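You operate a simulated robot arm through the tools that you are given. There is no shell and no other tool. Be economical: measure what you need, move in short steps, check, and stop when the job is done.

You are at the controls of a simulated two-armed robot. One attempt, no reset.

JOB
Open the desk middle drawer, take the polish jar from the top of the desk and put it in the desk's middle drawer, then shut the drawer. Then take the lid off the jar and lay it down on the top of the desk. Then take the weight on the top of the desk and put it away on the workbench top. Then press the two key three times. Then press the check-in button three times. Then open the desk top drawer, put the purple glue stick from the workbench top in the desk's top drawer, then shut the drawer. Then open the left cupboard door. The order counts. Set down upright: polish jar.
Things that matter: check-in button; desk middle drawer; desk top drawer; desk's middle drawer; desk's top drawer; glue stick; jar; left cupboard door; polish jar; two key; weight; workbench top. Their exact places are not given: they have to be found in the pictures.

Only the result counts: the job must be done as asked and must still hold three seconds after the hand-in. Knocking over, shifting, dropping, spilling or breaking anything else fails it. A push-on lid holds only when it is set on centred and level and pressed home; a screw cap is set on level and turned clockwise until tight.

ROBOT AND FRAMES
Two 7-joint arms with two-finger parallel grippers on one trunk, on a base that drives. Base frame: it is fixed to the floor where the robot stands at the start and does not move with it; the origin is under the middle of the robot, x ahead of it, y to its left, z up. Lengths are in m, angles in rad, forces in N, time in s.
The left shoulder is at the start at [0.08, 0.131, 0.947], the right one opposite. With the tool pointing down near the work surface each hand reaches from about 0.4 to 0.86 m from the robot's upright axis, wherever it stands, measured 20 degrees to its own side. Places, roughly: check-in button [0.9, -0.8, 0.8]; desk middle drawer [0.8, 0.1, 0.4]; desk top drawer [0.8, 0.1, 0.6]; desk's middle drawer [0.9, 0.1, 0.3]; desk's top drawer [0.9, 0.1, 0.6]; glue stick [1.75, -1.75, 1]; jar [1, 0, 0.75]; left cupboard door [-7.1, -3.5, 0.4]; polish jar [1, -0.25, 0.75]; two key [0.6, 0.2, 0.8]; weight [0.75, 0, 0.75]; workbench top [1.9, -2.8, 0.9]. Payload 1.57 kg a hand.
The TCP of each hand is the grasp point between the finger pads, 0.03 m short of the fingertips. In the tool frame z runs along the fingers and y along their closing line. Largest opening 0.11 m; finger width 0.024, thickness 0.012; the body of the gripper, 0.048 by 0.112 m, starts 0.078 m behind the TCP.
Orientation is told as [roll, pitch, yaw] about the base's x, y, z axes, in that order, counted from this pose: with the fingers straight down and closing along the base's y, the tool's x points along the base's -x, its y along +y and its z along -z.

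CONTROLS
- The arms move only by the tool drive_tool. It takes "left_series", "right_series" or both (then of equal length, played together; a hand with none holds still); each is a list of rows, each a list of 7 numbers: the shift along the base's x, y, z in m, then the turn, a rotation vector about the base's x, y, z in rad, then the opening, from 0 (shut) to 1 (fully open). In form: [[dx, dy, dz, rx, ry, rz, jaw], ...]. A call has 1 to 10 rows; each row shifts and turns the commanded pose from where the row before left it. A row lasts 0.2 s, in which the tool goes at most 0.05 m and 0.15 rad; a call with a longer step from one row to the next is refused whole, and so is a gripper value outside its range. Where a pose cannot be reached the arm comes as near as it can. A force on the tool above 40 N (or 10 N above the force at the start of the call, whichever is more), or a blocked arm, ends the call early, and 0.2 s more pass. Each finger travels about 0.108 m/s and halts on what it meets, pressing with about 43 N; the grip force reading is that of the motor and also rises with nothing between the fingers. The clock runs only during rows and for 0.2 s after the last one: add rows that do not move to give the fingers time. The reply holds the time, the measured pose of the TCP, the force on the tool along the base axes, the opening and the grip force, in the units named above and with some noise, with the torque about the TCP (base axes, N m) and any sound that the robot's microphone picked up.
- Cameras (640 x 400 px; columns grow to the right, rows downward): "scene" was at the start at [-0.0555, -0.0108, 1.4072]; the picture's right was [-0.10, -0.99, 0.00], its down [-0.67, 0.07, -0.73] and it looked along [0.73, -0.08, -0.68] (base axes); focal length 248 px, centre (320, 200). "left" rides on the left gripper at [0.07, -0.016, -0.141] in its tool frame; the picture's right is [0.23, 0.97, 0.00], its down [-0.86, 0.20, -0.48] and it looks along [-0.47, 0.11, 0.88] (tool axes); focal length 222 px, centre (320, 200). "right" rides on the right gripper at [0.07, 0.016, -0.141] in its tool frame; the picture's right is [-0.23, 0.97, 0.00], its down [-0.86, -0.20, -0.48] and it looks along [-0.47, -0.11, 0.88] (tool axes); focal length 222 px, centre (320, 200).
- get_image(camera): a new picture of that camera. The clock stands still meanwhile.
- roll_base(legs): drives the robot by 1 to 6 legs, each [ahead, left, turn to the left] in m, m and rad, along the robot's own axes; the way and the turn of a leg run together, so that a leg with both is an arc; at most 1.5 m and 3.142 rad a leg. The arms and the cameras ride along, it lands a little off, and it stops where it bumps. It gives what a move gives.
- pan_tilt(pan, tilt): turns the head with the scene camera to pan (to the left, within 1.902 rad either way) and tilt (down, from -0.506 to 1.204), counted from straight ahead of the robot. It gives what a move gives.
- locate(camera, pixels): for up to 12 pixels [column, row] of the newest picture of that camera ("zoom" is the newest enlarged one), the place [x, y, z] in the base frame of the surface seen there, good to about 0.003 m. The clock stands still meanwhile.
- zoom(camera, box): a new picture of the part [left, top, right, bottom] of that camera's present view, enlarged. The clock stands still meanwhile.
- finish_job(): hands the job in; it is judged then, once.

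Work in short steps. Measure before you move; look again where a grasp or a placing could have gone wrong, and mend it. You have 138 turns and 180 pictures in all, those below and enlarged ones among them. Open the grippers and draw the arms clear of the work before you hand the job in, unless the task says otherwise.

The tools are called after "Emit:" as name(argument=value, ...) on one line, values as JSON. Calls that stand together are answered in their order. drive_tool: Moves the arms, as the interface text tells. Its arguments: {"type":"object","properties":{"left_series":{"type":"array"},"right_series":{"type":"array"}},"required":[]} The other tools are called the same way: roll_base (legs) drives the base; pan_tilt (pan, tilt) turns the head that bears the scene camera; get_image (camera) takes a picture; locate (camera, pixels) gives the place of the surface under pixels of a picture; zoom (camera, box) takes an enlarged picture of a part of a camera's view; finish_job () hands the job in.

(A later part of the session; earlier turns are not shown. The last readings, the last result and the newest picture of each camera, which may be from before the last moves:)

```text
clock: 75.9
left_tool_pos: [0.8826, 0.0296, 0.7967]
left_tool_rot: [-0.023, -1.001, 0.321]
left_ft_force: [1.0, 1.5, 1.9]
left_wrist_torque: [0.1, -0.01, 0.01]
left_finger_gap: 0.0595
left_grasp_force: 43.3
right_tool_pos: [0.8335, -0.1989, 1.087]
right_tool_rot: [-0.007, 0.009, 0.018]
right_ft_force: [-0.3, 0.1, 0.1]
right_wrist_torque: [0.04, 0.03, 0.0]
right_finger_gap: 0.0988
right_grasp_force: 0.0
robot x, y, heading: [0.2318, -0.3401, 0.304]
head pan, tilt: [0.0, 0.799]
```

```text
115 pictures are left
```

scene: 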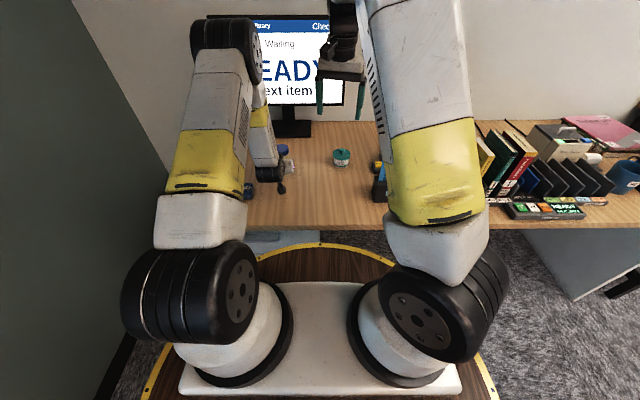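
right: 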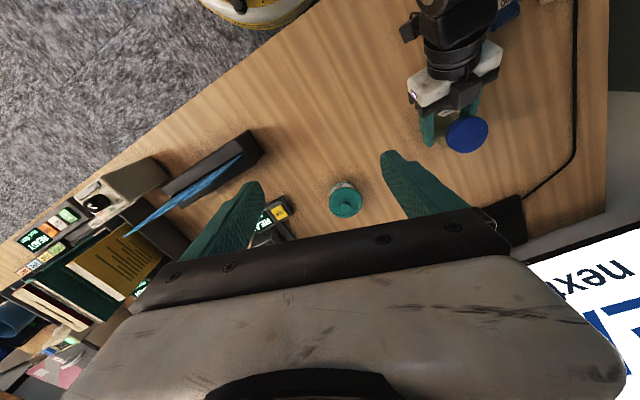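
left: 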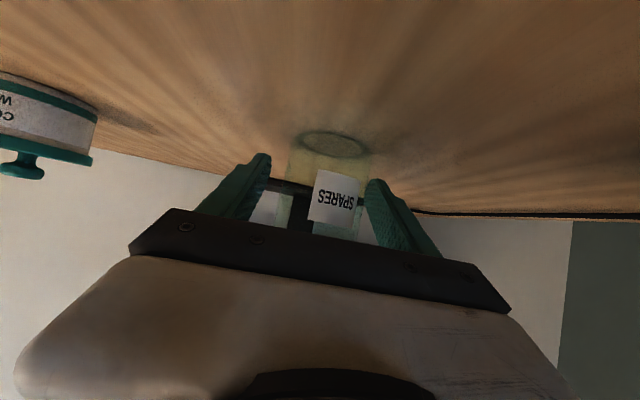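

Lid centre ≈ (0.888, 0.029). I redo the move with legal steps.

Emit:
drive_tool(right_series=[[0.011, 0.0456, 0, 0, 0, 0, 0.9], [0.011, 0.0456, 0, 0, 0, 0, 0.9], [0.011, 0.0456, 0, 0, 0, 0, 0.9], [0.011, 0.0456, 0, 0, 0, 0, 0.8], [0.0105, 0.0456, 0, 0, 0, 0, 0.8], [0, 0, -0.04, 0, 0, 0, 0.8], [0, 0, -0.04, 0, 0, 0, 0.8], [0, 0, 0, 0, 0, 0, 0.8]])

Emit:
get_image(camera="right")

Emit:
get_image(camera="scene")

```text
clock: 77.7
left_tool_pos: [0.8828, 0.03, 0.7982]
left_tool_rot: [-0.026, -1.002, 0.322]
left_ft_force: [-0.3, 0.0, 4.4]
left_wrist_torque: [0.11, -0.01, 0.0]
left_finger_gap: 0.0597
left_grasp_force: 42.9
right_tool_pos: [0.8723, 0.0237, 1.0058]
right_tool_rot: [-0.006, 0.008, 0.02]
right_ft_force: [-0.4, -0.2, 0.7]
right_wrist_torque: [-0.02, -0.03, -0.01]
right_finger_gap: 0.0879
right_grasp_force: 0.2
right hand out of reach, approached as far as the arm can: row 5
robot x, y, heading: [0.2333, -0.334, 0.304]
head pan, tilt: [0.0, 0.799]
```

```text
114 pictures are left
```

right: 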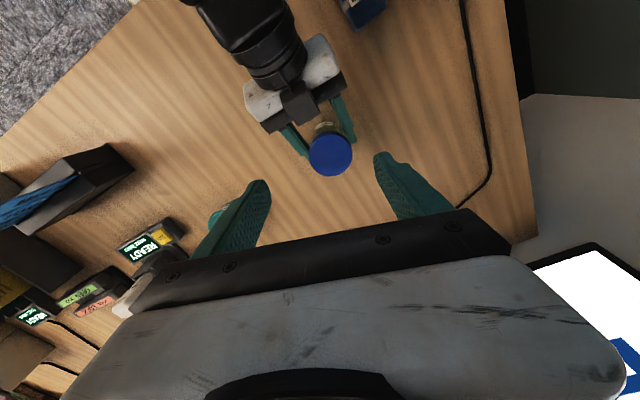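

```text
113 pictures are left
```

scene: 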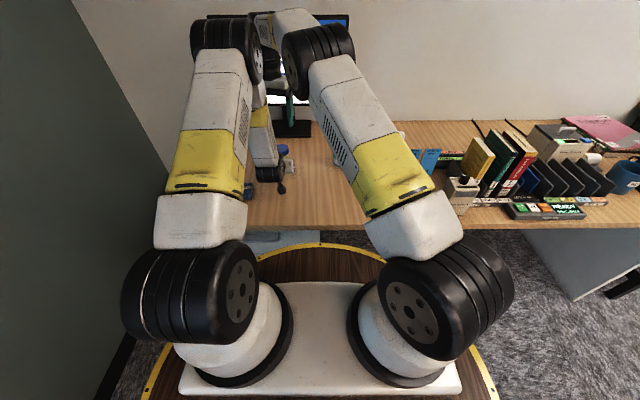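

Elbows are close but the lid is almost under the hand. I refine the lid position and descend in small steps.

Emit:
locate(camera="right", pixels=[[330, 154], [309, 154], [351, 154], [330, 137], [330, 173]])

Emit:
drive_tool(right_series=[[0.004, 0.0015, -0.03, 0, 0, 0, 0.8], [0.004, 0.0015, -0.03, 0, 0, 0, 0.8], [0, 0, 0, 0, 0, 0, 0.8]])

Emit:
get_image(camera="scene")

```text
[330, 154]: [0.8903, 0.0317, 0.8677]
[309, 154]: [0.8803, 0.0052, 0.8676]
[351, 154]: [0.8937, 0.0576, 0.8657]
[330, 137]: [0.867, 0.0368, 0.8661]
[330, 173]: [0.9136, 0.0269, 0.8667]
```

```text
clock: 78.5
left_tool_pos: [0.8832, 0.0289, 0.7994]
left_tool_rot: [-0.025, -1.0, 0.324]
left_ft_force: [-0.1, -0.7, 4.2]
left_wrist_torque: [0.08, 0.04, 0.02]
left_finger_gap: 0.0598
left_grasp_force: 43.1
right_tool_pos: [0.882, 0.0271, 0.9429]
right_tool_rot: [-0.006, 0.011, 0.02]
right_ft_force: [0.4, -0.6, 0.4]
right_wrist_torque: [0.0, 0.02, 0.01]
right_finger_gap: 0.0879
right_grasp_force: 0.0
robot x, y, heading: [0.2353, -0.3347, 0.308]
head pan, tilt: [0.0, 0.799]
```

```text
112 pictures are left
```

scene: 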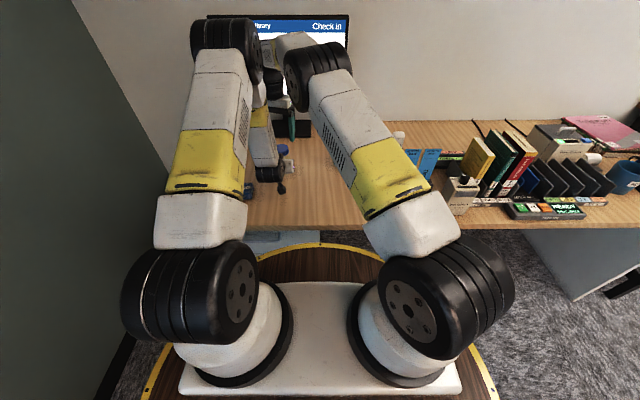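

Fine. I go to the lid (centre 0.889,0.031) at z 0.870 and close.

Emit:
drive_tool(right_series=[[0.0035, 0.002, -0.03, 0, 0, 0, 0.75], [0.0035, 0.002, -0.03, 0, 0, 0, 0.7], [0, 0, -0.013, 0, 0, 0, 0.7], [0, 0, 0, 0, 0, 0, 0.5], [0, 0, 0, 0, 0, 0, 0.4], [0, 0, 0, 0, 0, 0, 0.38], [0, 0, 0, 0, 0, 0, 0.38]])

Emit:
get_image(camera="right")

Emit:
get_image(camera="left")

```text
clock: 80.1
left_tool_pos: [0.8835, 0.0287, 0.7985]
left_tool_rot: [-0.026, -1.001, 0.323]
left_ft_force: [-6.4, -8.4, 8.5]
left_wrist_torque: [0.87, -0.22, 0.23]
left_finger_gap: 0.0595
left_grasp_force: 42.5
right_tool_pos: [0.8884, 0.0305, 0.8695]
right_tool_rot: [-0.004, 0.008, 0.02]
right_ft_force: [6.2, 9.5, -3.5]
right_wrist_torque: [0.16, -0.27, -0.22]
right_finger_gap: 0.0557
right_grasp_force: 43.1
robot x, y, heading: [0.2326, -0.3327, 0.307]
head pan, tilt: [0.0, 0.799]
```

```text
111 pictures are left
```

right: 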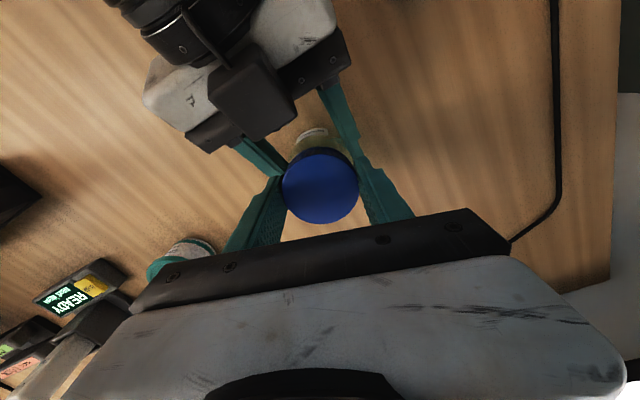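

```text
110 pictures are left
```

left: 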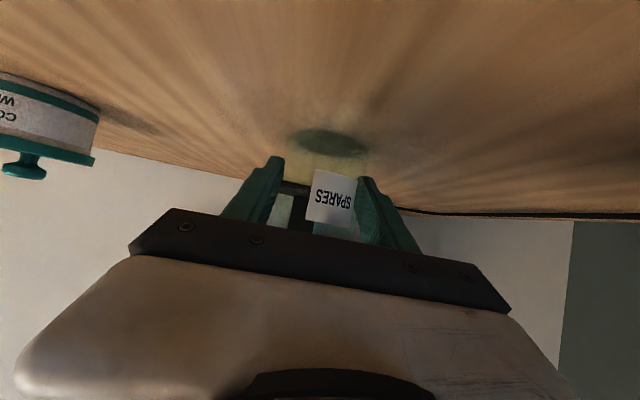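

Both hands grip (lid Ø 0.0557). I turn the lid counterclockwise about 0.8 rad and watch the torque.

Emit:
drive_tool(right_series=[[0, 0, 0, 0, 0, 0.1, 0.38], [0, 0, 0, 0, 0, 0.1, 0.38], [0, 0, 0, 0, 0, 0.1, 0.38], [0, 0, 0, 0, 0, 0.1, 0.38], [0, 0, 0, 0, 0, 0.1, 0.38], [0, 0, 0, 0, 0, 0.1, 0.38], [0, 0, 0, 0, 0, 0.1, 0.38], [0, 0, 0, 0, 0, 0.1, 0.38]])

Emit:
get_image(camera="left")

```text
clock: 81.9
left_tool_pos: [0.8828, 0.0294, 0.7977]
left_tool_rot: [-0.023, -1.0, 0.321]
left_ft_force: [6.7, -9.6, -3.8]
left_wrist_torque: [0.96, -0.07, -0.07]
left_finger_gap: 0.0594
left_grasp_force: 42.9
right_tool_pos: [0.8898, 0.0305, 0.8706]
right_tool_rot: [-0.007, 0.006, 0.821]
right_ft_force: [-2.0, 9.3, 20.1]
right_wrist_torque: [0.02, 0.08, -0.1]
right_finger_gap: 0.0545
right_grasp_force: 43.0
robot x, y, heading: [0.2331, -0.3344, 0.307]
head pan, tilt: [0.0, 0.799]
```

```text
109 pictures are left
```

left: 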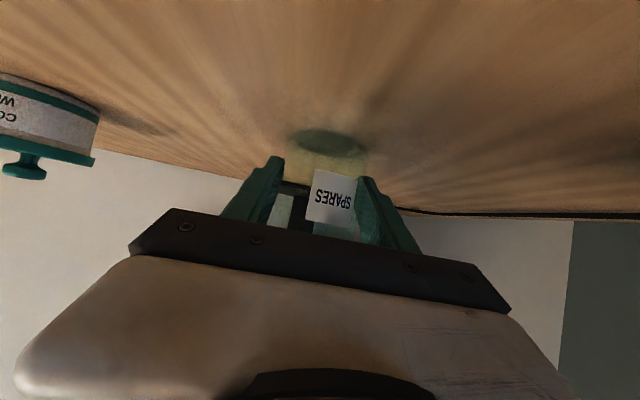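

The jar stays still while the lid turned 0.8 rad; the upward 20 N on the tool shows the thread is lifting it. I continue turning with a slight rise.

Emit:
drive_tool(right_series=[[0, 0, 0.001, 0, 0, 0.1, 0.38], [0, 0, 0.0005, 0, 0, 0.1, 0.38], [0, 0, 0.0005, 0, 0, 0.1, 0.38], [0, 0, 0.0005, 0, 0, 0.1, 0.38], [0, 0, 0.0005, 0, 0, 0.1, 0.38], [0, 0, 0.0005, 0, 0, 0.1, 0.38], [0, 0, 0.0005, 0, 0, 0.1, 0.38], [0, 0, 0.0005, 0, 0, 0.1, 0.38]])

Emit:
get_image(camera="right")

```text
clock: 83.7
left_tool_pos: [0.8824, 0.0283, 0.7988]
left_tool_rot: [-0.026, -0.998, 0.322]
left_ft_force: [-12.8, -14.0, 9.4]
left_wrist_torque: [0.99, -0.76, 0.15]
left_finger_gap: 0.0596
left_grasp_force: 42.5
right_tool_pos: [0.8896, 0.0291, 0.8726]
right_tool_rot: [-0.006, 0.011, 1.621]
right_ft_force: [13.4, 13.8, -10.4]
right_wrist_torque: [0.14, -0.32, -0.24]
right_finger_gap: 0.0544
right_grasp_force: 43.3
robot x, y, heading: [0.2351, -0.3338, 0.305]
head pan, tilt: [0.0, 0.799]
```

```text
108 pictures are left
```

right: 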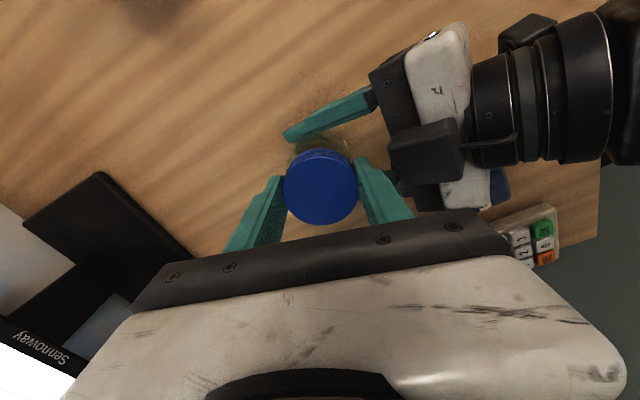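

Still threaded (tool pulled down 10 N). I turn another 0.6 rad.

Emit:
drive_tool(right_series=[[0, 0, 0, 0, 0, 0.1, 0.38], [0, 0, 0, 0, 0, 0.1, 0.38], [0, 0, 0, 0, 0, 0.1, 0.38], [0, 0, 0, 0, 0, 0.1, 0.38], [0, 0, 0, 0, 0, 0.1, 0.38], [0, 0, 0, 0, 0, 0.1, 0.38], [0, 0, 0, 0, 0, 0, 0.38]])

Emit:
get_image(camera="right")

Emit:
get_image(camera="scene")

```text
clock: 85.3
left_tool_pos: [0.8833, 0.0289, 0.7972]
left_tool_rot: [-0.025, -0.997, 0.322]
left_ft_force: [-19.2, -8.7, 16.2]
left_wrist_torque: [0.64, -0.81, 0.05]
left_finger_gap: 0.0594
left_grasp_force: 42.7
right_tool_pos: [0.8896, 0.0297, 0.8743]
right_tool_rot: [-0.007, 0.011, 2.221]
right_ft_force: [20.0, 8.1, -14.6]
right_wrist_torque: [0.02, -0.78, -0.12]
right_finger_gap: 0.0545
right_grasp_force: 42.8
robot x, y, heading: [0.2352, -0.3287, 0.309]
head pan, tilt: [0.0, 0.799]
```

```text
107 pictures are left
```

right: 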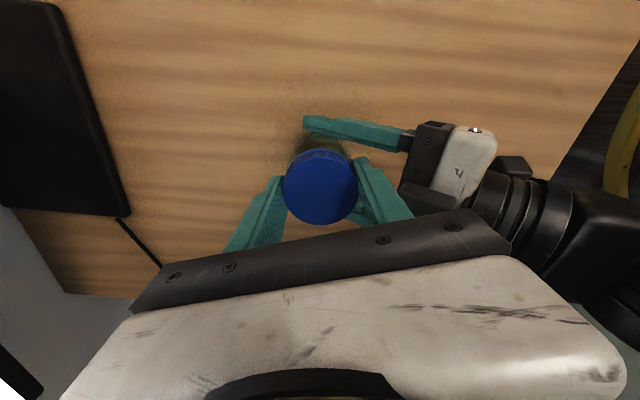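

```text
106 pictures are left
```

scene: 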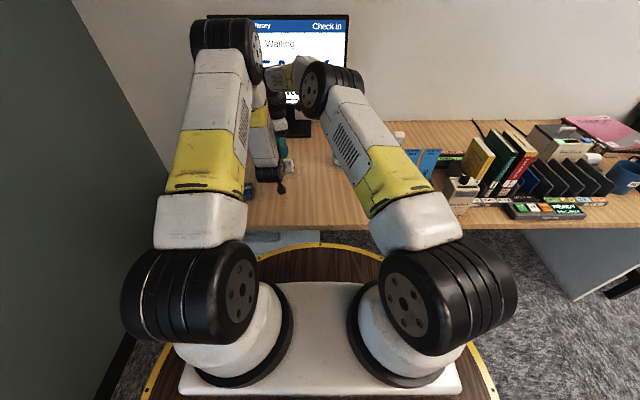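

The wrist still turns freely. I turn another 0.7 rad and then try a small lift.

Emit:
drive_tool(right_series=[[0, 0, 0, 0, 0, 0.1, 0.38], [0, 0, 0, 0, 0, 0.1, 0.38], [0, 0, 0, 0, 0, 0.1, 0.38], [0, 0, 0, 0, 0, 0.1, 0.38], [0, 0, 0, 0, 0, 0.1, 0.38], [0, 0, 0, 0, 0, 0.1, 0.38], [0, 0, 0, 0, 0, 0.1, 0.38], [0, 0, 0, 0, 0, 0, 0.38]])

Emit:
drive_tool(right_series=[[0, 0, 0.002, 0, 0, 0, 0.38], [0, 0, 0.002, 0, 0, 0, 0.38], [0, 0, 0.0, 0, 0, 0, 0.38]])

Emit:
get_image(camera="right")

```text
clock: 87.1
left_tool_pos: [0.8819, 0.0295, 0.7979]
left_tool_rot: [-0.024, -0.997, 0.323]
left_ft_force: [-21.3, -7.5, 10.8]
left_wrist_torque: [0.85, -0.86, -0.03]
left_finger_gap: 0.0595
left_grasp_force: 42.3
right_tool_pos: [0.8897, 0.0304, 0.8741]
right_tool_rot: [-0.006, 0.012, 2.924]
right_ft_force: [19.4, 8.5, -5.9]
right_wrist_torque: [-0.13, -0.55, -0.09]
right_finger_gap: 0.0539
right_grasp_force: 42.7
robot x, y, heading: [0.2357, -0.3326, 0.302]
head pan, tilt: [0.0, 0.799]
```

```text
clock: 87.9
left_tool_pos: [0.8835, 0.03, 0.7989]
left_tool_rot: [-0.023, -1.001, 0.325]
left_ft_force: [-21.5, -10.9, 23.4]
left_wrist_torque: [0.65, -0.8, 0.03]
left_finger_gap: 0.0596
left_grasp_force: 42.9
right_tool_pos: [0.8901, 0.0303, 0.8763]
right_tool_rot: [-0.006, 0.008, 2.92]
right_ft_force: [21.4, 10.8, -24.4]
right_wrist_torque: [0.2, -1.02, -0.05]
right_finger_gap: 0.0539
right_grasp_force: 42.5
robot x, y, heading: [0.2317, -0.33, 0.308]
head pan, tilt: [0.0, 0.799]
```

```text
105 pictures are left
```

right: 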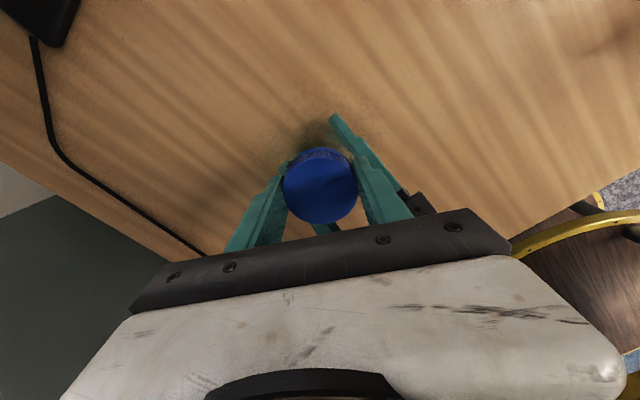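

Still engaged, but the downward pull eases as it turns. I keep turning 0.8 rad more.

Emit:
drive_tool(right_series=[[0, 0, 0, 0, 0, 0.1, 0.38], [0, 0, 0, 0, 0, 0.1, 0.38], [0, 0, 0, 0, 0, 0.1, 0.38], [0, 0, 0, 0, 0, 0.1, 0.38], [0, 0, 0, 0, 0, 0.1, 0.38], [0, 0, 0, 0, 0, 0.1, 0.38], [0, 0, 0, 0, 0, 0.1, 0.38], [0, 0, 0, 0, 0, 0.1, 0.38], [0, 0, 0, 0, 0, 0, 0.38]])

Emit:
get_image(camera="right")

```text
clock: 89.9
left_tool_pos: [0.8837, 0.0284, 0.7981]
left_tool_rot: [-0.025, -1.001, 0.322]
left_ft_force: [2.2, -11.5, 17.2]
left_wrist_torque: [1.2, 0.24, -0.01]
left_finger_gap: 0.0595
left_grasp_force: 42.7
right_tool_pos: [0.8881, 0.0302, 0.8791]
right_tool_rot: [-0.007, 0.007, -2.559]
right_ft_force: [-1.8, 11.7, -19.3]
right_wrist_torque: [-0.27, -0.12, -0.05]
right_finger_gap: 0.0538
right_grasp_force: 42.7
robot x, y, heading: [0.2325, -0.3308, 0.307]
head pan, tilt: [0.0, 0.799]
```

```text
104 pictures are left
```

right: 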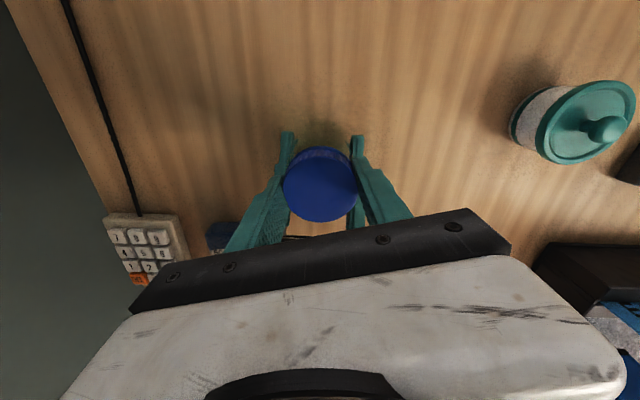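

The tool has risen 10 mm in all. I continue 0.8 rad more with slight lift.

Emit:
drive_tool(right_series=[[0, 0, 0, 0, 0, 0.1, 0.38], [0, 0, 0, 0, 0, 0.1, 0.38], [0, 0, 0, 0, 0, 0.1, 0.38], [0, 0, 0, 0, 0, 0.1, 0.38], [0, 0, 0, 0, 0, 0.1, 0.38], [0, 0, 0, 0, 0, 0.1, 0.38], [0, 0, 0, 0, 0, 0.1, 0.38], [0, 0, 0, 0, 0, 0.1, 0.38], [0, 0, 0.003, 0, 0, 0, 0.38], [0, 0, 0, 0, 0, 0, 0.38]])

Emit:
get_image(camera="right")

Emit:
get_image(camera="scene")

```text
clock: 91.0
left_tool_pos: [0.8848, 0.0241, 0.7966]
left_tool_rot: [-0.031, -0.997, 0.319]
left_ft_force: [0.9, -0.8, 0.1]
left_wrist_torque: [0.23, 0.18, 0.0]
left_finger_gap: 0.0594
left_grasp_force: 43.2
right_tool_pos: [0.8885, 0.0267, 0.8762]
right_tool_rot: [0.013, -0.003, -2.179]
right_ft_force: [-2.0, -0.2, 6.9]
right_wrist_torque: [-0.21, 0.14, -0.03]
right_finger_gap: 0.0541
right_grasp_force: 42.5
right hand out of reach, approached as far as the arm can: row 5
robot x, y, heading: [0.2302, -0.3307, 0.307]
head pan, tilt: [0.0, 0.799]
stopped in row 5 (right hand): the force on the tool passed its limit at 63 N (the readings are from after the stop); the commanded pose is now the measured one
```

```text
103 pictures are left
```

right: 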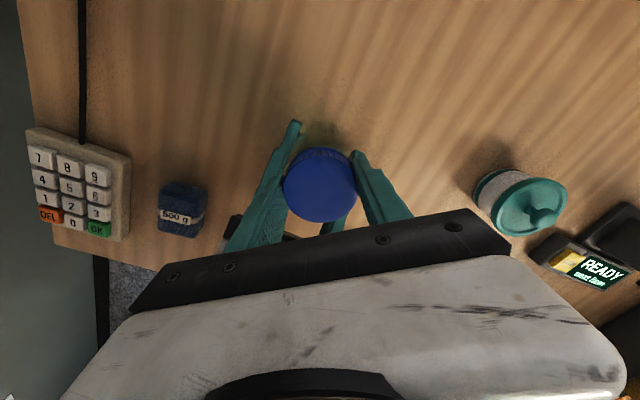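

```text
102 pictures are left
```

scene: 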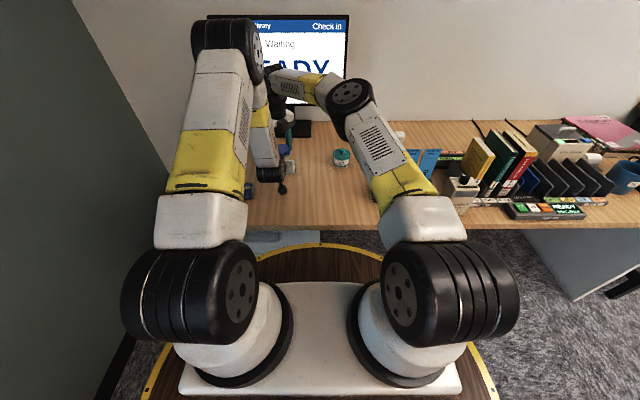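

Wrist limit reached after ~4.1 rad. I test with a gentle lift.

Emit:
drive_tool(right_series=[[0, 0, 0.003, 0, 0, 0, 0.38], [0, 0, 0.003, 0, 0, 0, 0.38], [0, 0, 0.003, 0, 0, 0, 0.38], [0, 0, 0, 0, 0, 0, 0.38]])

```text
clock: 91.9
left_tool_pos: [0.8855, 0.024, 0.8003]
left_tool_rot: [-0.032, -1.003, 0.318]
left_ft_force: [-1.8, -0.5, 1.7]
left_wrist_torque: [0.09, 0.07, -0.02]
left_finger_gap: 0.0592
left_grasp_force: 42.8
right_tool_pos: [0.8885, 0.0267, 0.8799]
right_tool_rot: [0.012, -0.004, -2.179]
right_ft_force: [2.1, -0.1, -3.6]
right_wrist_torque: [-0.04, -0.18, 0.0]
right_finger_gap: 0.0538
right_grasp_force: 43.0
robot x, y, heading: [0.2318, -0.3342, 0.311]
head pan, tilt: [0.0, 0.799]
stopped in row 4 (right hand): the force on the tool passed its limit at 41 N (the readings are from after the stop); the commanded pose is now the measured one
```

Still threaded, so a re-grip is needed. I open, rise 5 cm and turn the wrist back.

Emit:
drive_tool(right_series=[[0, 0, 0, 0, 0, 0, 0.6], [0, 0, 0, 0, 0, 0, 0.75], [0, 0, 0.04, 0, 0, 0, 0.75], [0, 0, 0.01, 0, 0, -0.149, 0.75], [0, 0, 0, 0, 0, -0.149, 0.75], [0, 0, 0, 0, 0, -0.149, 0.75], [0, 0, 0, 0, 0, -0.149, 0.75], [0, 0, 0, 0, 0, -0.149, 0.75], [0, 0, 0, 0, 0, -0.149, 0.75], [0, 0, 0, 0, 0, -0.149, 0.75]])

Emit:
drive_tool(right_series=[[0, 0, 0, 0, 0, -0.149, 0.75], [0, 0, 0, 0, 0, -0.149, 0.75], [0, 0, 0, 0, 0, -0.149, 0.75], [0, 0, 0, 0, 0, -0.149, 0.75], [0, 0, 0, 0, 0, -0.149, 0.75], [0, 0, 0, 0, 0, -0.149, 0.75], [0, 0, 0, 0, 0, -0.149, 0.75], [0, 0, 0, 0, 0, -0.149, 0.75], [0, 0, 0, 0, 0, -0.149, 0.75], [0, 0, 0, 0, 0, -0.149, 0.75]])

Emit:
drive_tool(right_series=[[0, 0, 0, 0, 0, -0.149, 0.75], [0, 0, 0, 0, 0, -0.149, 0.75], [0, 0, 0, 0, 0, -0.149, 0.75], [0, 0, 0, 0, 0, -0.149, 0.75], [0, 0, 0, 0, 0, -0.149, 0.75], [0, 0, 0, 0, 0, -0.149, 0.75], [0, 0, 0, 0, 0, -0.149, 0.75], [0, 0, 0, 0, 0, -0.149, 0.75]])

Emit:
get_image(camera="right")

Emit:
get_image(camera="left")

```text
clock: 94.1
left_tool_pos: [0.8862, 0.0243, 0.7996]
left_tool_rot: [-0.029, -1.004, 0.317]
left_ft_force: [0.3, 0.6, -2.2]
left_wrist_torque: [-0.01, 0.02, 0.02]
left_finger_gap: 0.0594
left_grasp_force: 42.8
right_tool_pos: [0.8898, 0.0272, 0.9317]
right_tool_rot: [0.014, -0.005, 3.06]
right_ft_force: [-0.6, 0.2, -0.1]
right_wrist_torque: [-0.02, 0.0, 0.0]
right_finger_gap: 0.0827
right_grasp_force: 0.0
robot x, y, heading: [0.2331, -0.3296, 0.305]
head pan, tilt: [0.0, 0.799]
```

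```text
clock: 96.3
left_tool_pos: [0.886, 0.0239, 0.7988]
left_tool_rot: [-0.033, -1.003, 0.317]
left_ft_force: [-0.4, 0.0, -1.6]
left_wrist_torque: [0.01, 0.02, 0.02]
left_finger_gap: 0.059
left_grasp_force: 43.1
right_tool_pos: [0.8898, 0.0273, 0.9304]
right_tool_rot: [0.012, -0.005, 1.571]
right_ft_force: [-0.5, -0.8, -0.3]
right_wrist_torque: [-0.02, -0.01, 0.01]
right_finger_gap: 0.0826
right_grasp_force: 0.1
robot x, y, heading: [0.2309, -0.3302, 0.309]
head pan, tilt: [0.0, 0.799]
```

```text
clock: 98.1
left_tool_pos: [0.8875, 0.024, 0.7994]
left_tool_rot: [-0.031, -1.004, 0.318]
left_ft_force: [-0.7, -0.3, -2.0]
left_wrist_torque: [-0.01, 0.03, 0.01]
left_finger_gap: 0.0593
left_grasp_force: 42.9
right_tool_pos: [0.8876, 0.0254, 0.9304]
right_tool_rot: [0.012, -0.005, 0.377]
right_ft_force: [0.6, 0.1, 0.4]
right_wrist_torque: [0.01, 0.02, -0.01]
right_finger_gap: 0.0827
right_grasp_force: 0.1
robot x, y, heading: [0.233, -0.3343, 0.306]
head pan, tilt: [0.0, 0.799]
```

```text
101 pictures are left
```

right: 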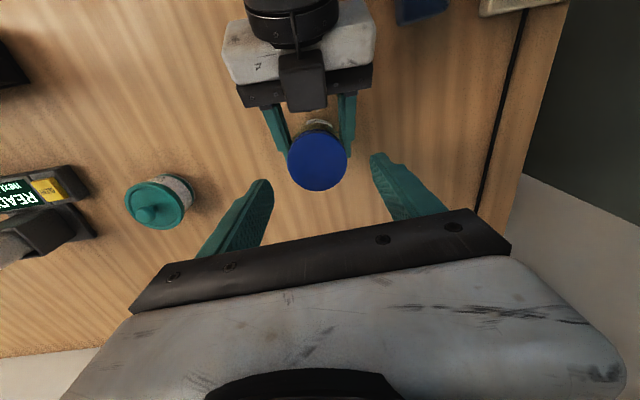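

```text
100 pictures are left
```

left: 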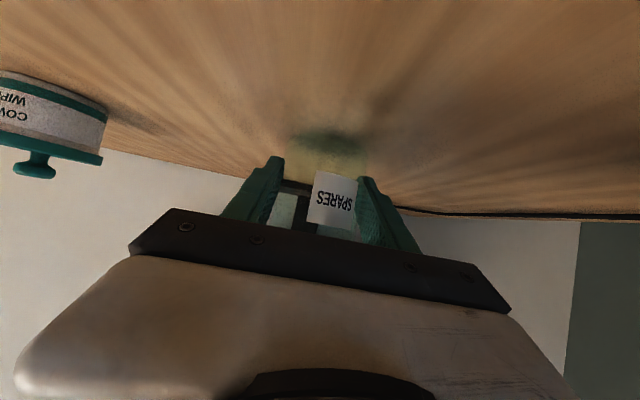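

I measure the lid's present position and tilt in the right view.

Emit:
locate(camera="right", pixels=[[317, 160], [292, 160], [342, 160], [317, 138], [317, 184]])

Emit:
zoom(camera="right", box=[260, 90, 380, 210])

```text
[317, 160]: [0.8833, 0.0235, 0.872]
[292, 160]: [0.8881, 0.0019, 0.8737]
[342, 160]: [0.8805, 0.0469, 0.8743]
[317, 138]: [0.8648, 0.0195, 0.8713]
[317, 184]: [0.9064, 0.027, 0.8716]
```

```text
3.33 times, centred on (320, 150) of right
```

zoom: 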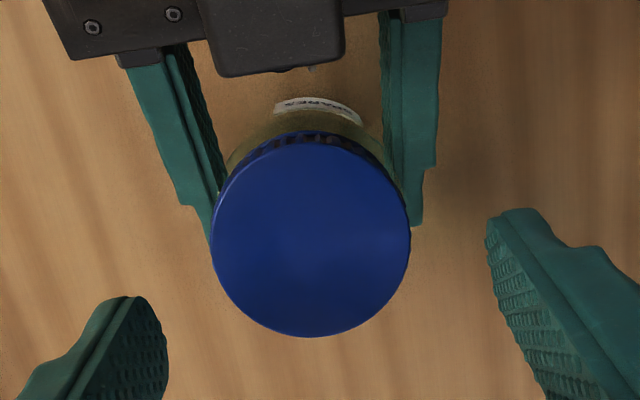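

Lid top now 0.8725 (up 5.5 mm), centre (0.886,0.0245), level. I re-grip at z 0.876 and turn again.

Emit:
drive_tool(right_series=[[-0.0015, -0.001, 0, 0, 0, -0.13, 0.75], [0, 0, -0.025, 0, 0, -0.13, 0.75], [0, 0, -0.029, 0, 0, -0.1, 0.75], [0, 0, 0, 0, 0, 0, 0.5], [0, 0, 0, 0, 0, 0, 0.4], [0, 0, 0, 0, 0, 0, 0.36], [0, 0, 0, 0, 0, 0, 0.36]])

Emit:
drive_tool(right_series=[[0, 0, 0.0005, 0, 0, 0.12, 0.36], [0, 0, 0.0005, 0, 0, 0.12, 0.36], [0, 0, 0.0005, 0, 0, 0.12, 0.36], [0, 0, 0.0005, 0, 0, 0.12, 0.36], [0, 0, 0.0005, 0, 0, 0.12, 0.36], [0, 0, 0.0005, 0, 0, 0.12, 0.36], [0, 0, 0.0005, 0, 0, 0.12, 0.36], [0, 0, 0.0005, 0, 0, 0.12, 0.36], [0, 0, 0.0005, 0, 0, 0.12, 0.36], [0, 0, 0.0005, 0, 0, 0.12, 0.36]])

Emit:
drive_tool(right_series=[[0, 0, 0.0005, 0, 0, 0.12, 0.36], [0, 0, 0.0005, 0, 0, 0.12, 0.36], [0, 0, 0.0005, 0, 0, 0.12, 0.36], [0, 0, 0.0005, 0, 0, 0.12, 0.36], [0, 0, 0.0005, 0, 0, 0.12, 0.36], [0, 0, 0.0005, 0, 0, 0.12, 0.36], [0, 0, 0.0005, 0, 0, 0.12, 0.36], [0, 0, 0.0005, 0, 0, 0.12, 0.36], [0, 0, 0.0005, 0, 0, 0.12, 0.36], [0, 0, 0.0005, 0, 0, 0.12, 0.36]])

Emit:
get_image(camera="right")

```text
clock: 99.7
left_tool_pos: [0.8865, 0.0235, 0.7998]
left_tool_rot: [-0.031, -1.003, 0.319]
left_ft_force: [2.3, 3.9, -3.0]
left_wrist_torque: [-0.06, 0.14, 0.09]
left_finger_gap: 0.0594
left_grasp_force: 43.2
right_tool_pos: [0.8872, 0.0254, 0.877]
right_tool_rot: [0.012, -0.005, 0.02]
right_ft_force: [-2.6, -3.0, 1.4]
right_wrist_torque: [-0.24, 0.06, -0.08]
right_finger_gap: 0.0542
right_grasp_force: 42.9
robot x, y, heading: [0.2323, -0.3312, 0.31]
head pan, tilt: [0.0, 0.799]
```

```text
clock: 101.9
left_tool_pos: [0.8863, 0.0253, 0.8002]
left_tool_rot: [-0.033, -1.005, 0.319]
left_ft_force: [-2.9, 16.1, 14.8]
left_wrist_torque: [-0.11, 0.65, 0.3]
left_finger_gap: 0.0593
left_grasp_force: 43.4
right_tool_pos: [0.8879, 0.0241, 0.8806]
right_tool_rot: [0.012, -0.003, 1.222]
right_ft_force: [3.3, -16.4, -16.0]
right_wrist_torque: [-1.21, -0.88, -0.23]
right_finger_gap: 0.0546
right_grasp_force: 42.8
robot x, y, heading: [0.2329, -0.3299, 0.309]
head pan, tilt: [0.0, 0.799]
```

```text
clock: 104.1
left_tool_pos: [0.8871, 0.0208, 0.7973]
left_tool_rot: [-0.033, -1.001, 0.313]
left_ft_force: [12.4, 2.5, -8.2]
left_wrist_torque: [-0.14, 0.84, 0.19]
left_finger_gap: 0.0594
left_grasp_force: 42.9
right_tool_pos: [0.8869, 0.0293, 0.8881]
right_tool_rot: [0.009, -0.01, 2.424]
right_ft_force: [-12.6, -2.7, 5.7]
right_wrist_torque: [-0.26, 0.34, -0.32]
right_finger_gap: 0.0543
right_grasp_force: 42.9
robot x, y, heading: [0.2339, -0.3291, 0.304]
head pan, tilt: [0.0, 0.799]
```

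```text
98 pictures are left
```

right: 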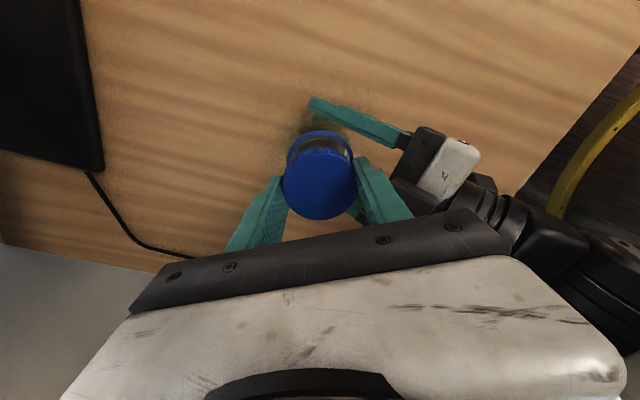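

The lid has separated from the blue neck ring. I lift it straight up.

Emit:
drive_tool(right_series=[[0, 0, 0.005, 0, 0, 0, 0.36], [0, 0, 0.01, 0, 0, 0, 0.36], [0, 0, 0.03, 0, 0, 0, 0.36], [0, 0, 0.03, 0, 0, 0, 0.36]])

Emit:
get_image(camera="right")

Emit:
get_image(camera="scene")

```text
clock: 105.1
left_tool_pos: [0.8872, 0.023, 0.8006]
left_tool_rot: [-0.031, -1.004, 0.316]
left_ft_force: [0.8, 0.3, -1.7]
left_wrist_torque: [0.0, 0.03, 0.0]
left_finger_gap: 0.0592
left_grasp_force: 42.6
right_tool_pos: [0.8866, 0.0264, 0.9614]
right_tool_rot: [0.012, -0.006, 2.421]
right_ft_force: [-1.1, -0.4, 0.3]
right_wrist_torque: [-0.03, 0.03, -0.01]
right_finger_gap: 0.0537
right_grasp_force: 43.2
robot x, y, heading: [0.2319, -0.3329, 0.305]
head pan, tilt: [0.0, 0.799]
```

```text
97 pictures are left
```

right: 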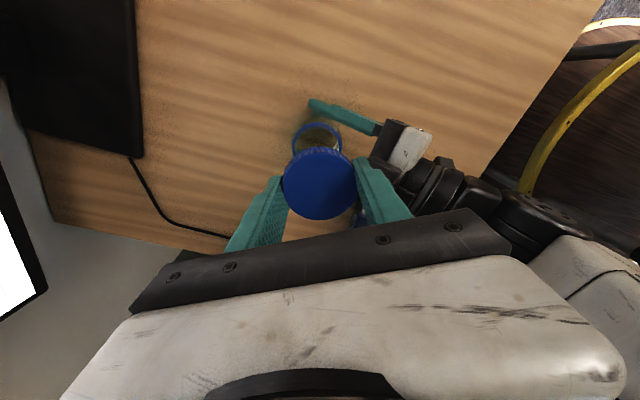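

```text
96 pictures are left
```

scene: 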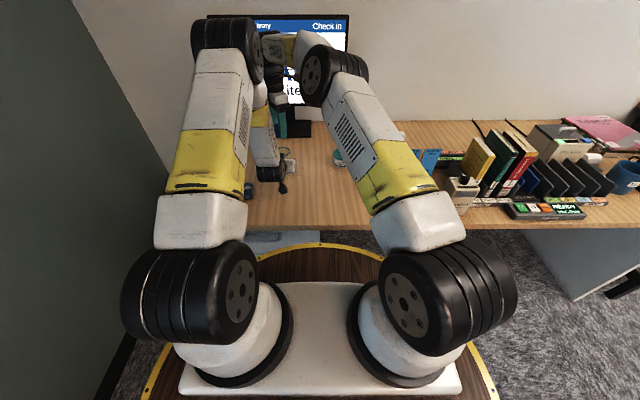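

The lid is off in the right hand; the ring stays on the neck. I carry it to a free spot at about (0.86,−0.16) and lower it.

Emit:
drive_tool(right_series=[[-0.0067, -0.0465, 0, 0, 0, 0, 0.36], [-0.0067, -0.0465, 0, 0, 0, 0, 0.36], [-0.0067, -0.0465, 0, 0, 0, 0, 0.36], [-0.0067, -0.0465, 0, 0, 0, 0, 0.36], [0, 0, -0.05, 0, 0, 0, 0.36], [0, 0, -0.05, 0, 0, 0, 0.36], [0, 0, -0.05, 0, 0, 0, 0.36], [0, 0, 0, 0, 0, 0, 0.36]])

Emit:
get_image(camera="right")

Emit:
get_image(camera="scene")

```text
clock: 106.9
left_tool_pos: [0.8861, 0.0239, 0.7997]
left_tool_rot: [-0.03, -1.004, 0.318]
left_ft_force: [-0.5, -0.2, -0.8]
left_wrist_torque: [0.01, 0.01, 0.01]
left_finger_gap: 0.0596
left_grasp_force: 42.8
right_tool_pos: [0.8603, -0.1603, 0.8109]
right_tool_rot: [0.012, -0.005, 2.422]
right_ft_force: [-0.1, 0.8, -0.8]
right_wrist_torque: [0.0, 0.02, -0.02]
right_finger_gap: 0.0539
right_grasp_force: 42.4
robot x, y, heading: [0.2317, -0.3332, 0.309]
head pan, tilt: [0.0, 0.799]
```

```text
95 pictures are left
```

right: 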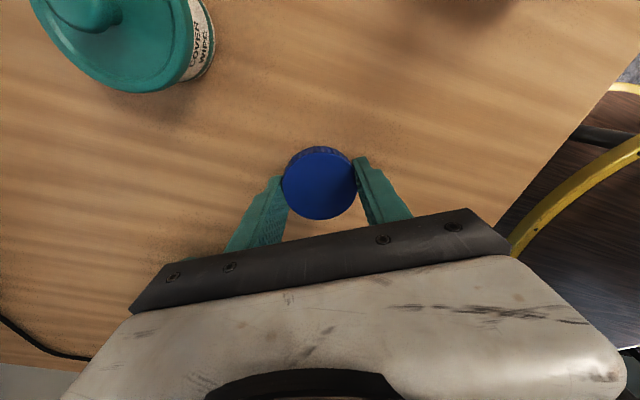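

```text
94 pictures are left
```

scene: 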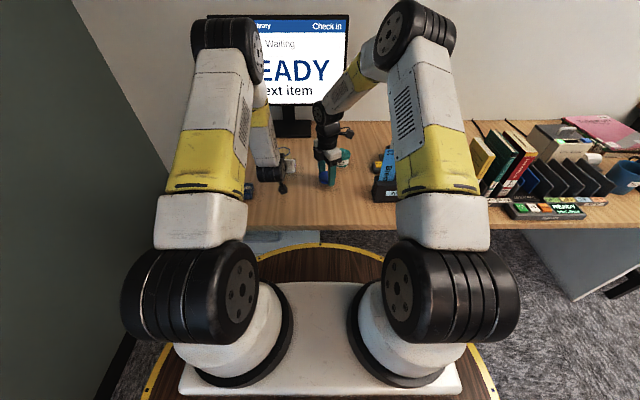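

I lower the lid to fingertip contact while the left hand lowers the jar the ~2 mm it may have risen.

Emit:
drive_tool(right_series=[[0, 0, -0.01, 0, 0, 0, 0.36], [0, 0, -0.005, 0, 0, 0, 0.36], [0, 0, -0.003, 0, 0, 0, 0.36], [0, 0, -0.002, 0, 0, 0, 0.36], [0, 0, 0, 0, 0, 0, 0.36]], left_series=[[0, 0, -0.001, 0, 0, 0, 0.4], [0, 0, -0.001, 0, 0, 0, 0.4], [0, 0, -0.001, 0, 0, 0, 0.4], [0, 0, -0.001, 0, 0, 0, 0.4], [0, 0, 0, 0, 0, 0, 0.4]])

```text
clock: 108.1
left_tool_pos: [0.8856, 0.0234, 0.7962]
left_tool_rot: [-0.031, -1.003, 0.316]
left_ft_force: [-0.2, 0.4, 1.7]
left_wrist_torque: [0.01, 0.04, -0.03]
left_finger_gap: 0.0596
left_grasp_force: 43.2
right_tool_pos: [0.8604, -0.1601, 0.7922]
right_tool_rot: [0.012, -0.005, 2.42]
right_ft_force: [0.6, -0.5, 0.5]
right_wrist_torque: [0.02, 0.01, 0.0]
right_finger_gap: 0.0537
right_grasp_force: 42.8
robot x, y, heading: [0.2334, -0.331, 0.303]
head pan, tilt: [0.0, 0.799]
```

The jar rests on the desk (+1.7 N). I lower the right 2 mm more and open both grippers slowly.

Emit:
drive_tool(right_series=[[0, 0, -0.0015, 0, 0, 0, 0.36], [0, 0, 0, 0, 0, 0, 0.46], [0, 0, 0, 0, 0, 0, 0.55], [0, 0, 0, 0, 0, 0, 0.7], [0, 0, 0, 0, 0, 0, 0.75]], left_series=[[0, 0, -0.001, 0, 0, 0, 0.4], [0, 0, 0, 0, 0, 0, 0.5], [0, 0, 0, 0, 0, 0, 0.6], [0, 0, 0, 0, 0, 0, 0.7], [0, 0, 0, 0, 0, 0, 0.75]])

Emit:
get_image(camera="right")

Emit:
get_image(camera="left")

```text
clock: 109.3
left_tool_pos: [0.8863, 0.0226, 0.794]
left_tool_rot: [-0.03, -1.005, 0.316]
left_ft_force: [0.1, -0.3, 0.4]
left_wrist_torque: [-0.01, 0.01, 0.01]
left_finger_gap: 0.0823
left_grasp_force: 0.1
right_tool_pos: [0.8614, -0.159, 0.7897]
right_tool_rot: [0.012, -0.006, 2.42]
right_ft_force: [-4.1, -3.9, 10.4]
right_wrist_torque: [0.11, -0.25, -0.1]
right_finger_gap: 0.0762
right_grasp_force: 0.1
robot x, y, heading: [0.2316, -0.3298, 0.308]
head pan, tilt: [0.0, 0.799]
```

```text
93 pictures are left
```

right: 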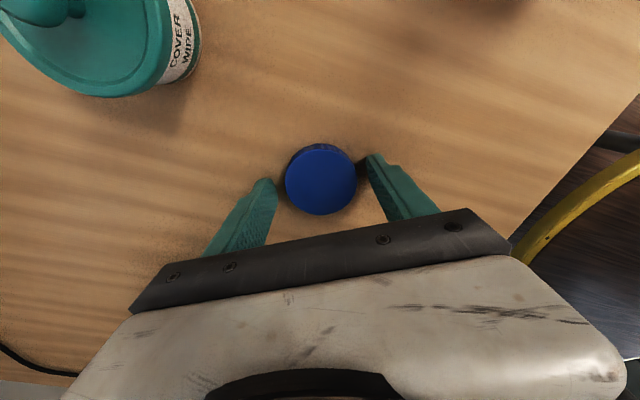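

```text
92 pictures are left
```

left: 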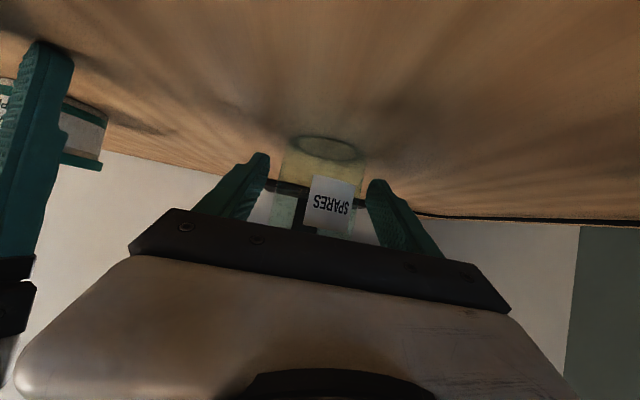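

Both released cleanly. I raise the right hand and unwind it, and draw the left hand straight back, then up.

Emit:
drive_tool(right_series=[[0, 0, 0.04, 0, 0, 0, 0.8], [0, 0, 0.05, 0, 0, 0, 0.8], [0, 0, 0.05, 0, 0, -0.1, 0.8], [0, 0, 0.05, 0, 0, -0.149, 0.8], [0, 0, 0.05, 0, 0, -0.149, 0.8], [0, -0.045, 0, 0, 0, -0.149, 0.8], [0, -0.045, 0, 0, 0, -0.149, 0.8], [0, -0.045, 0, 0, 0, -0.149, 0.8], [0, -0.045, 0, 0, 0, -0.149, 0.8], [0, -0.045, 0, 0, 0, -0.149, 0.8]], left_series=[[-0.038, -0.0124, 0, 0, 0, 0, 0.75], [-0.038, -0.0124, 0, 0, 0, 0, 0.75], [-0.038, -0.0124, 0, 0, 0, 0, 0.75], [-0.034, -0.011, 0.01, 0, 0, 0, 0.75], [0, 0, 0.04, 0, 0, 0, 0.75], [0, 0, 0.04, 0, 0, 0, 0.75], [0, 0, 0.04, 0, 0, 0, 0.75], [0, 0, 0.04, -0.04, 0.13, 0, 0.75], [0, 0, 0.04, -0.04, 0.13, 0, 0.75], [0, 0, 0.03, -0.04, 0.13, 0, 0.75]])

Emit:
get_image(camera="scene")

```text
clock: 111.5
left_tool_pos: [0.7338, -0.0124, 1.0332]
left_tool_rot: [-0.03, -0.59, 0.336]
left_ft_force: [1.8, -5.2, 2.5]
left_wrist_torque: [0.38, 0.26, 0.27]
left_finger_gap: 0.0824
left_grasp_force: 0.1
right_tool_pos: [0.8592, -0.3823, 1.0307]
right_tool_rot: [0.014, -0.006, 1.277]
right_ft_force: [-0.4, 1.1, 0.2]
right_wrist_torque: [-0.13, -0.07, -0.03]
right_finger_gap: 0.088
right_grasp_force: 0.1
robot x, y, heading: [0.2315, -0.3284, 0.307]
head pan, tilt: [0.0, 0.799]
```

```text
91 pictures are left
```

scene: 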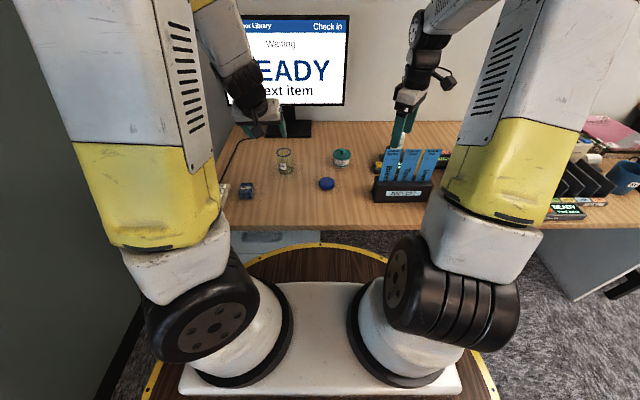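

The jar is open and the lid lies flat on the desk. Next the 500 g weight: I straighten both tools and bring the left hand above it.

Emit:
drive_tool(right_series=[[0, 0, 0.01, 0, 0, -0.14, 0.8], [0, 0, 0.01, 0, 0, -0.14, 0.8], [0, 0, 0.01, 0, 0, -0.14, 0.8], [0, 0, 0.01, 0, 0, -0.14, 0.8], [0, 0, 0.01, 0, 0, -0.14, 0.8], [0, 0, 0, 0, 0, -0.14, 0.8], [0, 0, 0, 0, 0, -0.13, 0.8]], left_series=[[-0.005, 0.017, 0, -0.045, 0.14, -0.005, 0.75], [-0.005, 0.017, 0, -0.045, 0.14, -0.005, 0.75], [-0.005, 0.017, 0, -0.045, 0.14, -0.005, 0.75], [-0.005, 0.017, 0, -0.045, 0.14, -0.005, 0.75], [-0.005, 0.017, 0, -0.01, 0.02, 0, 0.75], [-0.005, 0.017, 0, 0, 0, 0, 0.75], [-0.005, 0.017, 0, 0, 0, 0, 0.75]])

Emit:
get_image(camera="left")

Emit:
get_image(camera="scene")

```text
clock: 113.1
left_tool_pos: [0.7036, 0.0945, 1.0366]
left_tool_rot: [-0.032, 0.016, 0.289]
left_ft_force: [0.2, 0.6, -0.3]
left_wrist_torque: [0.02, 0.04, 0.01]
left_finger_gap: 0.0823
left_grasp_force: 0.0
right_tool_pos: [0.861, -0.3848, 1.0801]
right_tool_rot: [0.011, -0.005, 0.306]
right_ft_force: [0.6, -0.9, -0.1]
right_wrist_torque: [0.03, 0.0, -0.01]
right_finger_gap: 0.0881
right_grasp_force: 0.1
robot x, y, heading: [0.2343, -0.3316, 0.308]
head pan, tilt: [0.0, 0.799]
```

```text
90 pictures are left
```

left: 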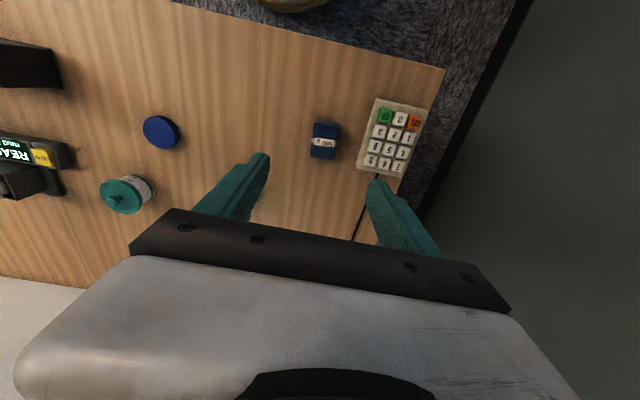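

```text
89 pictures are left
```

scene: 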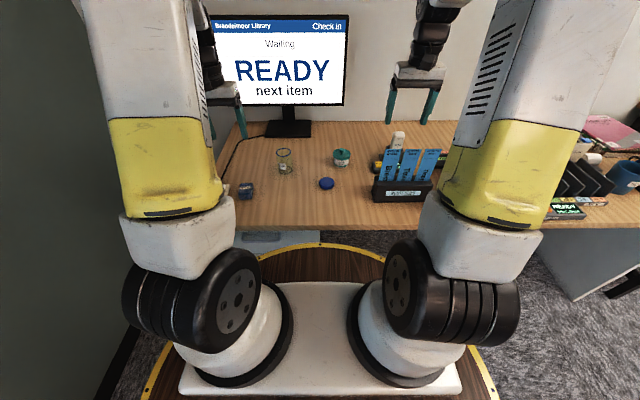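

The weight is at (325,141) in the left view. I measure its outline (and keypad '2' for later).

Emit:
zoom(camera="left", box=[290, 90, 440, 190])

Emit:
locate(camera="zoom", pixels=[[150, 215], [105, 150], [210, 160], [85, 250], [195, 280], [150, 275], [440, 140], [390, 110], [500, 130], [380, 290]])

```text
4.00 times, centred on (365, 140) of left
```

zoom: 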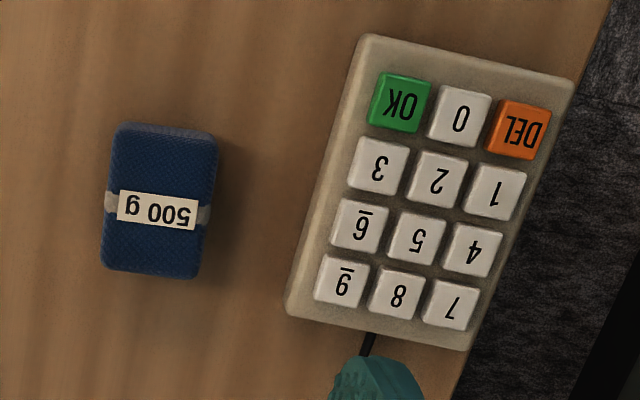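

```text
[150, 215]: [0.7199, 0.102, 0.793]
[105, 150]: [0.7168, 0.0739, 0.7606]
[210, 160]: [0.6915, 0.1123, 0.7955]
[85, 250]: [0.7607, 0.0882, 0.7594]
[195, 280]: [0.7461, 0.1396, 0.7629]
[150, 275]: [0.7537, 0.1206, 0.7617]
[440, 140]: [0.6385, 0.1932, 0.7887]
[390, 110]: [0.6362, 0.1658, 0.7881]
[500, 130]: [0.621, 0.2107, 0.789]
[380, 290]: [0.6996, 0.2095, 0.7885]
```

Block top centre ≈ (0.712,0.104,0.795), narrow side across the closing line; keypad edge is 6 cm away so I use a 0.062 opening. Descend and grip.

Emit:
drive_tool(left_series=[[0.0085, 0.0095, -0.04, 0, 0, 0, 0.57], [0, 0, -0.05, 0.015, -0.008, 0, 0.57], [0, 0, -0.05, 0.015, -0.008, 0, 0.57], [0, 0, -0.05, 0, 0, 0, 0.57], [0, 0, 0, 0, 0, 0, 0.57]])

Emit:
zoom(camera="left", box=[220, 80, 440, 240])

```text
clock: 114.3
left_tool_pos: [0.7114, 0.1031, 0.8443]
left_tool_rot: [-0.008, -0.009, 0.291]
left_ft_force: [-0.7, 0.6, -0.3]
left_wrist_torque: [-0.02, -0.02, 0.01]
left_finger_gap: 0.0628
left_grasp_force: 0.1
right_tool_pos: [0.8608, -0.3858, 1.0787]
right_tool_rot: [0.013, -0.005, 0.306]
right_ft_force: [-0.5, 0.6, 0.7]
right_wrist_torque: [-0.01, 0.02, 0.03]
right_finger_gap: 0.088
right_grasp_force: 0.1
robot x, y, heading: [0.2322, -0.3311, 0.315]
head pan, tilt: [0.0, 0.799]
```

```text
2.50 times, centred on (330, 160) of left
```

zoom: 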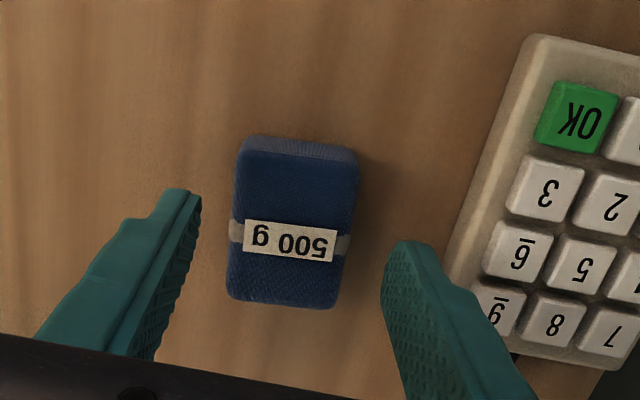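

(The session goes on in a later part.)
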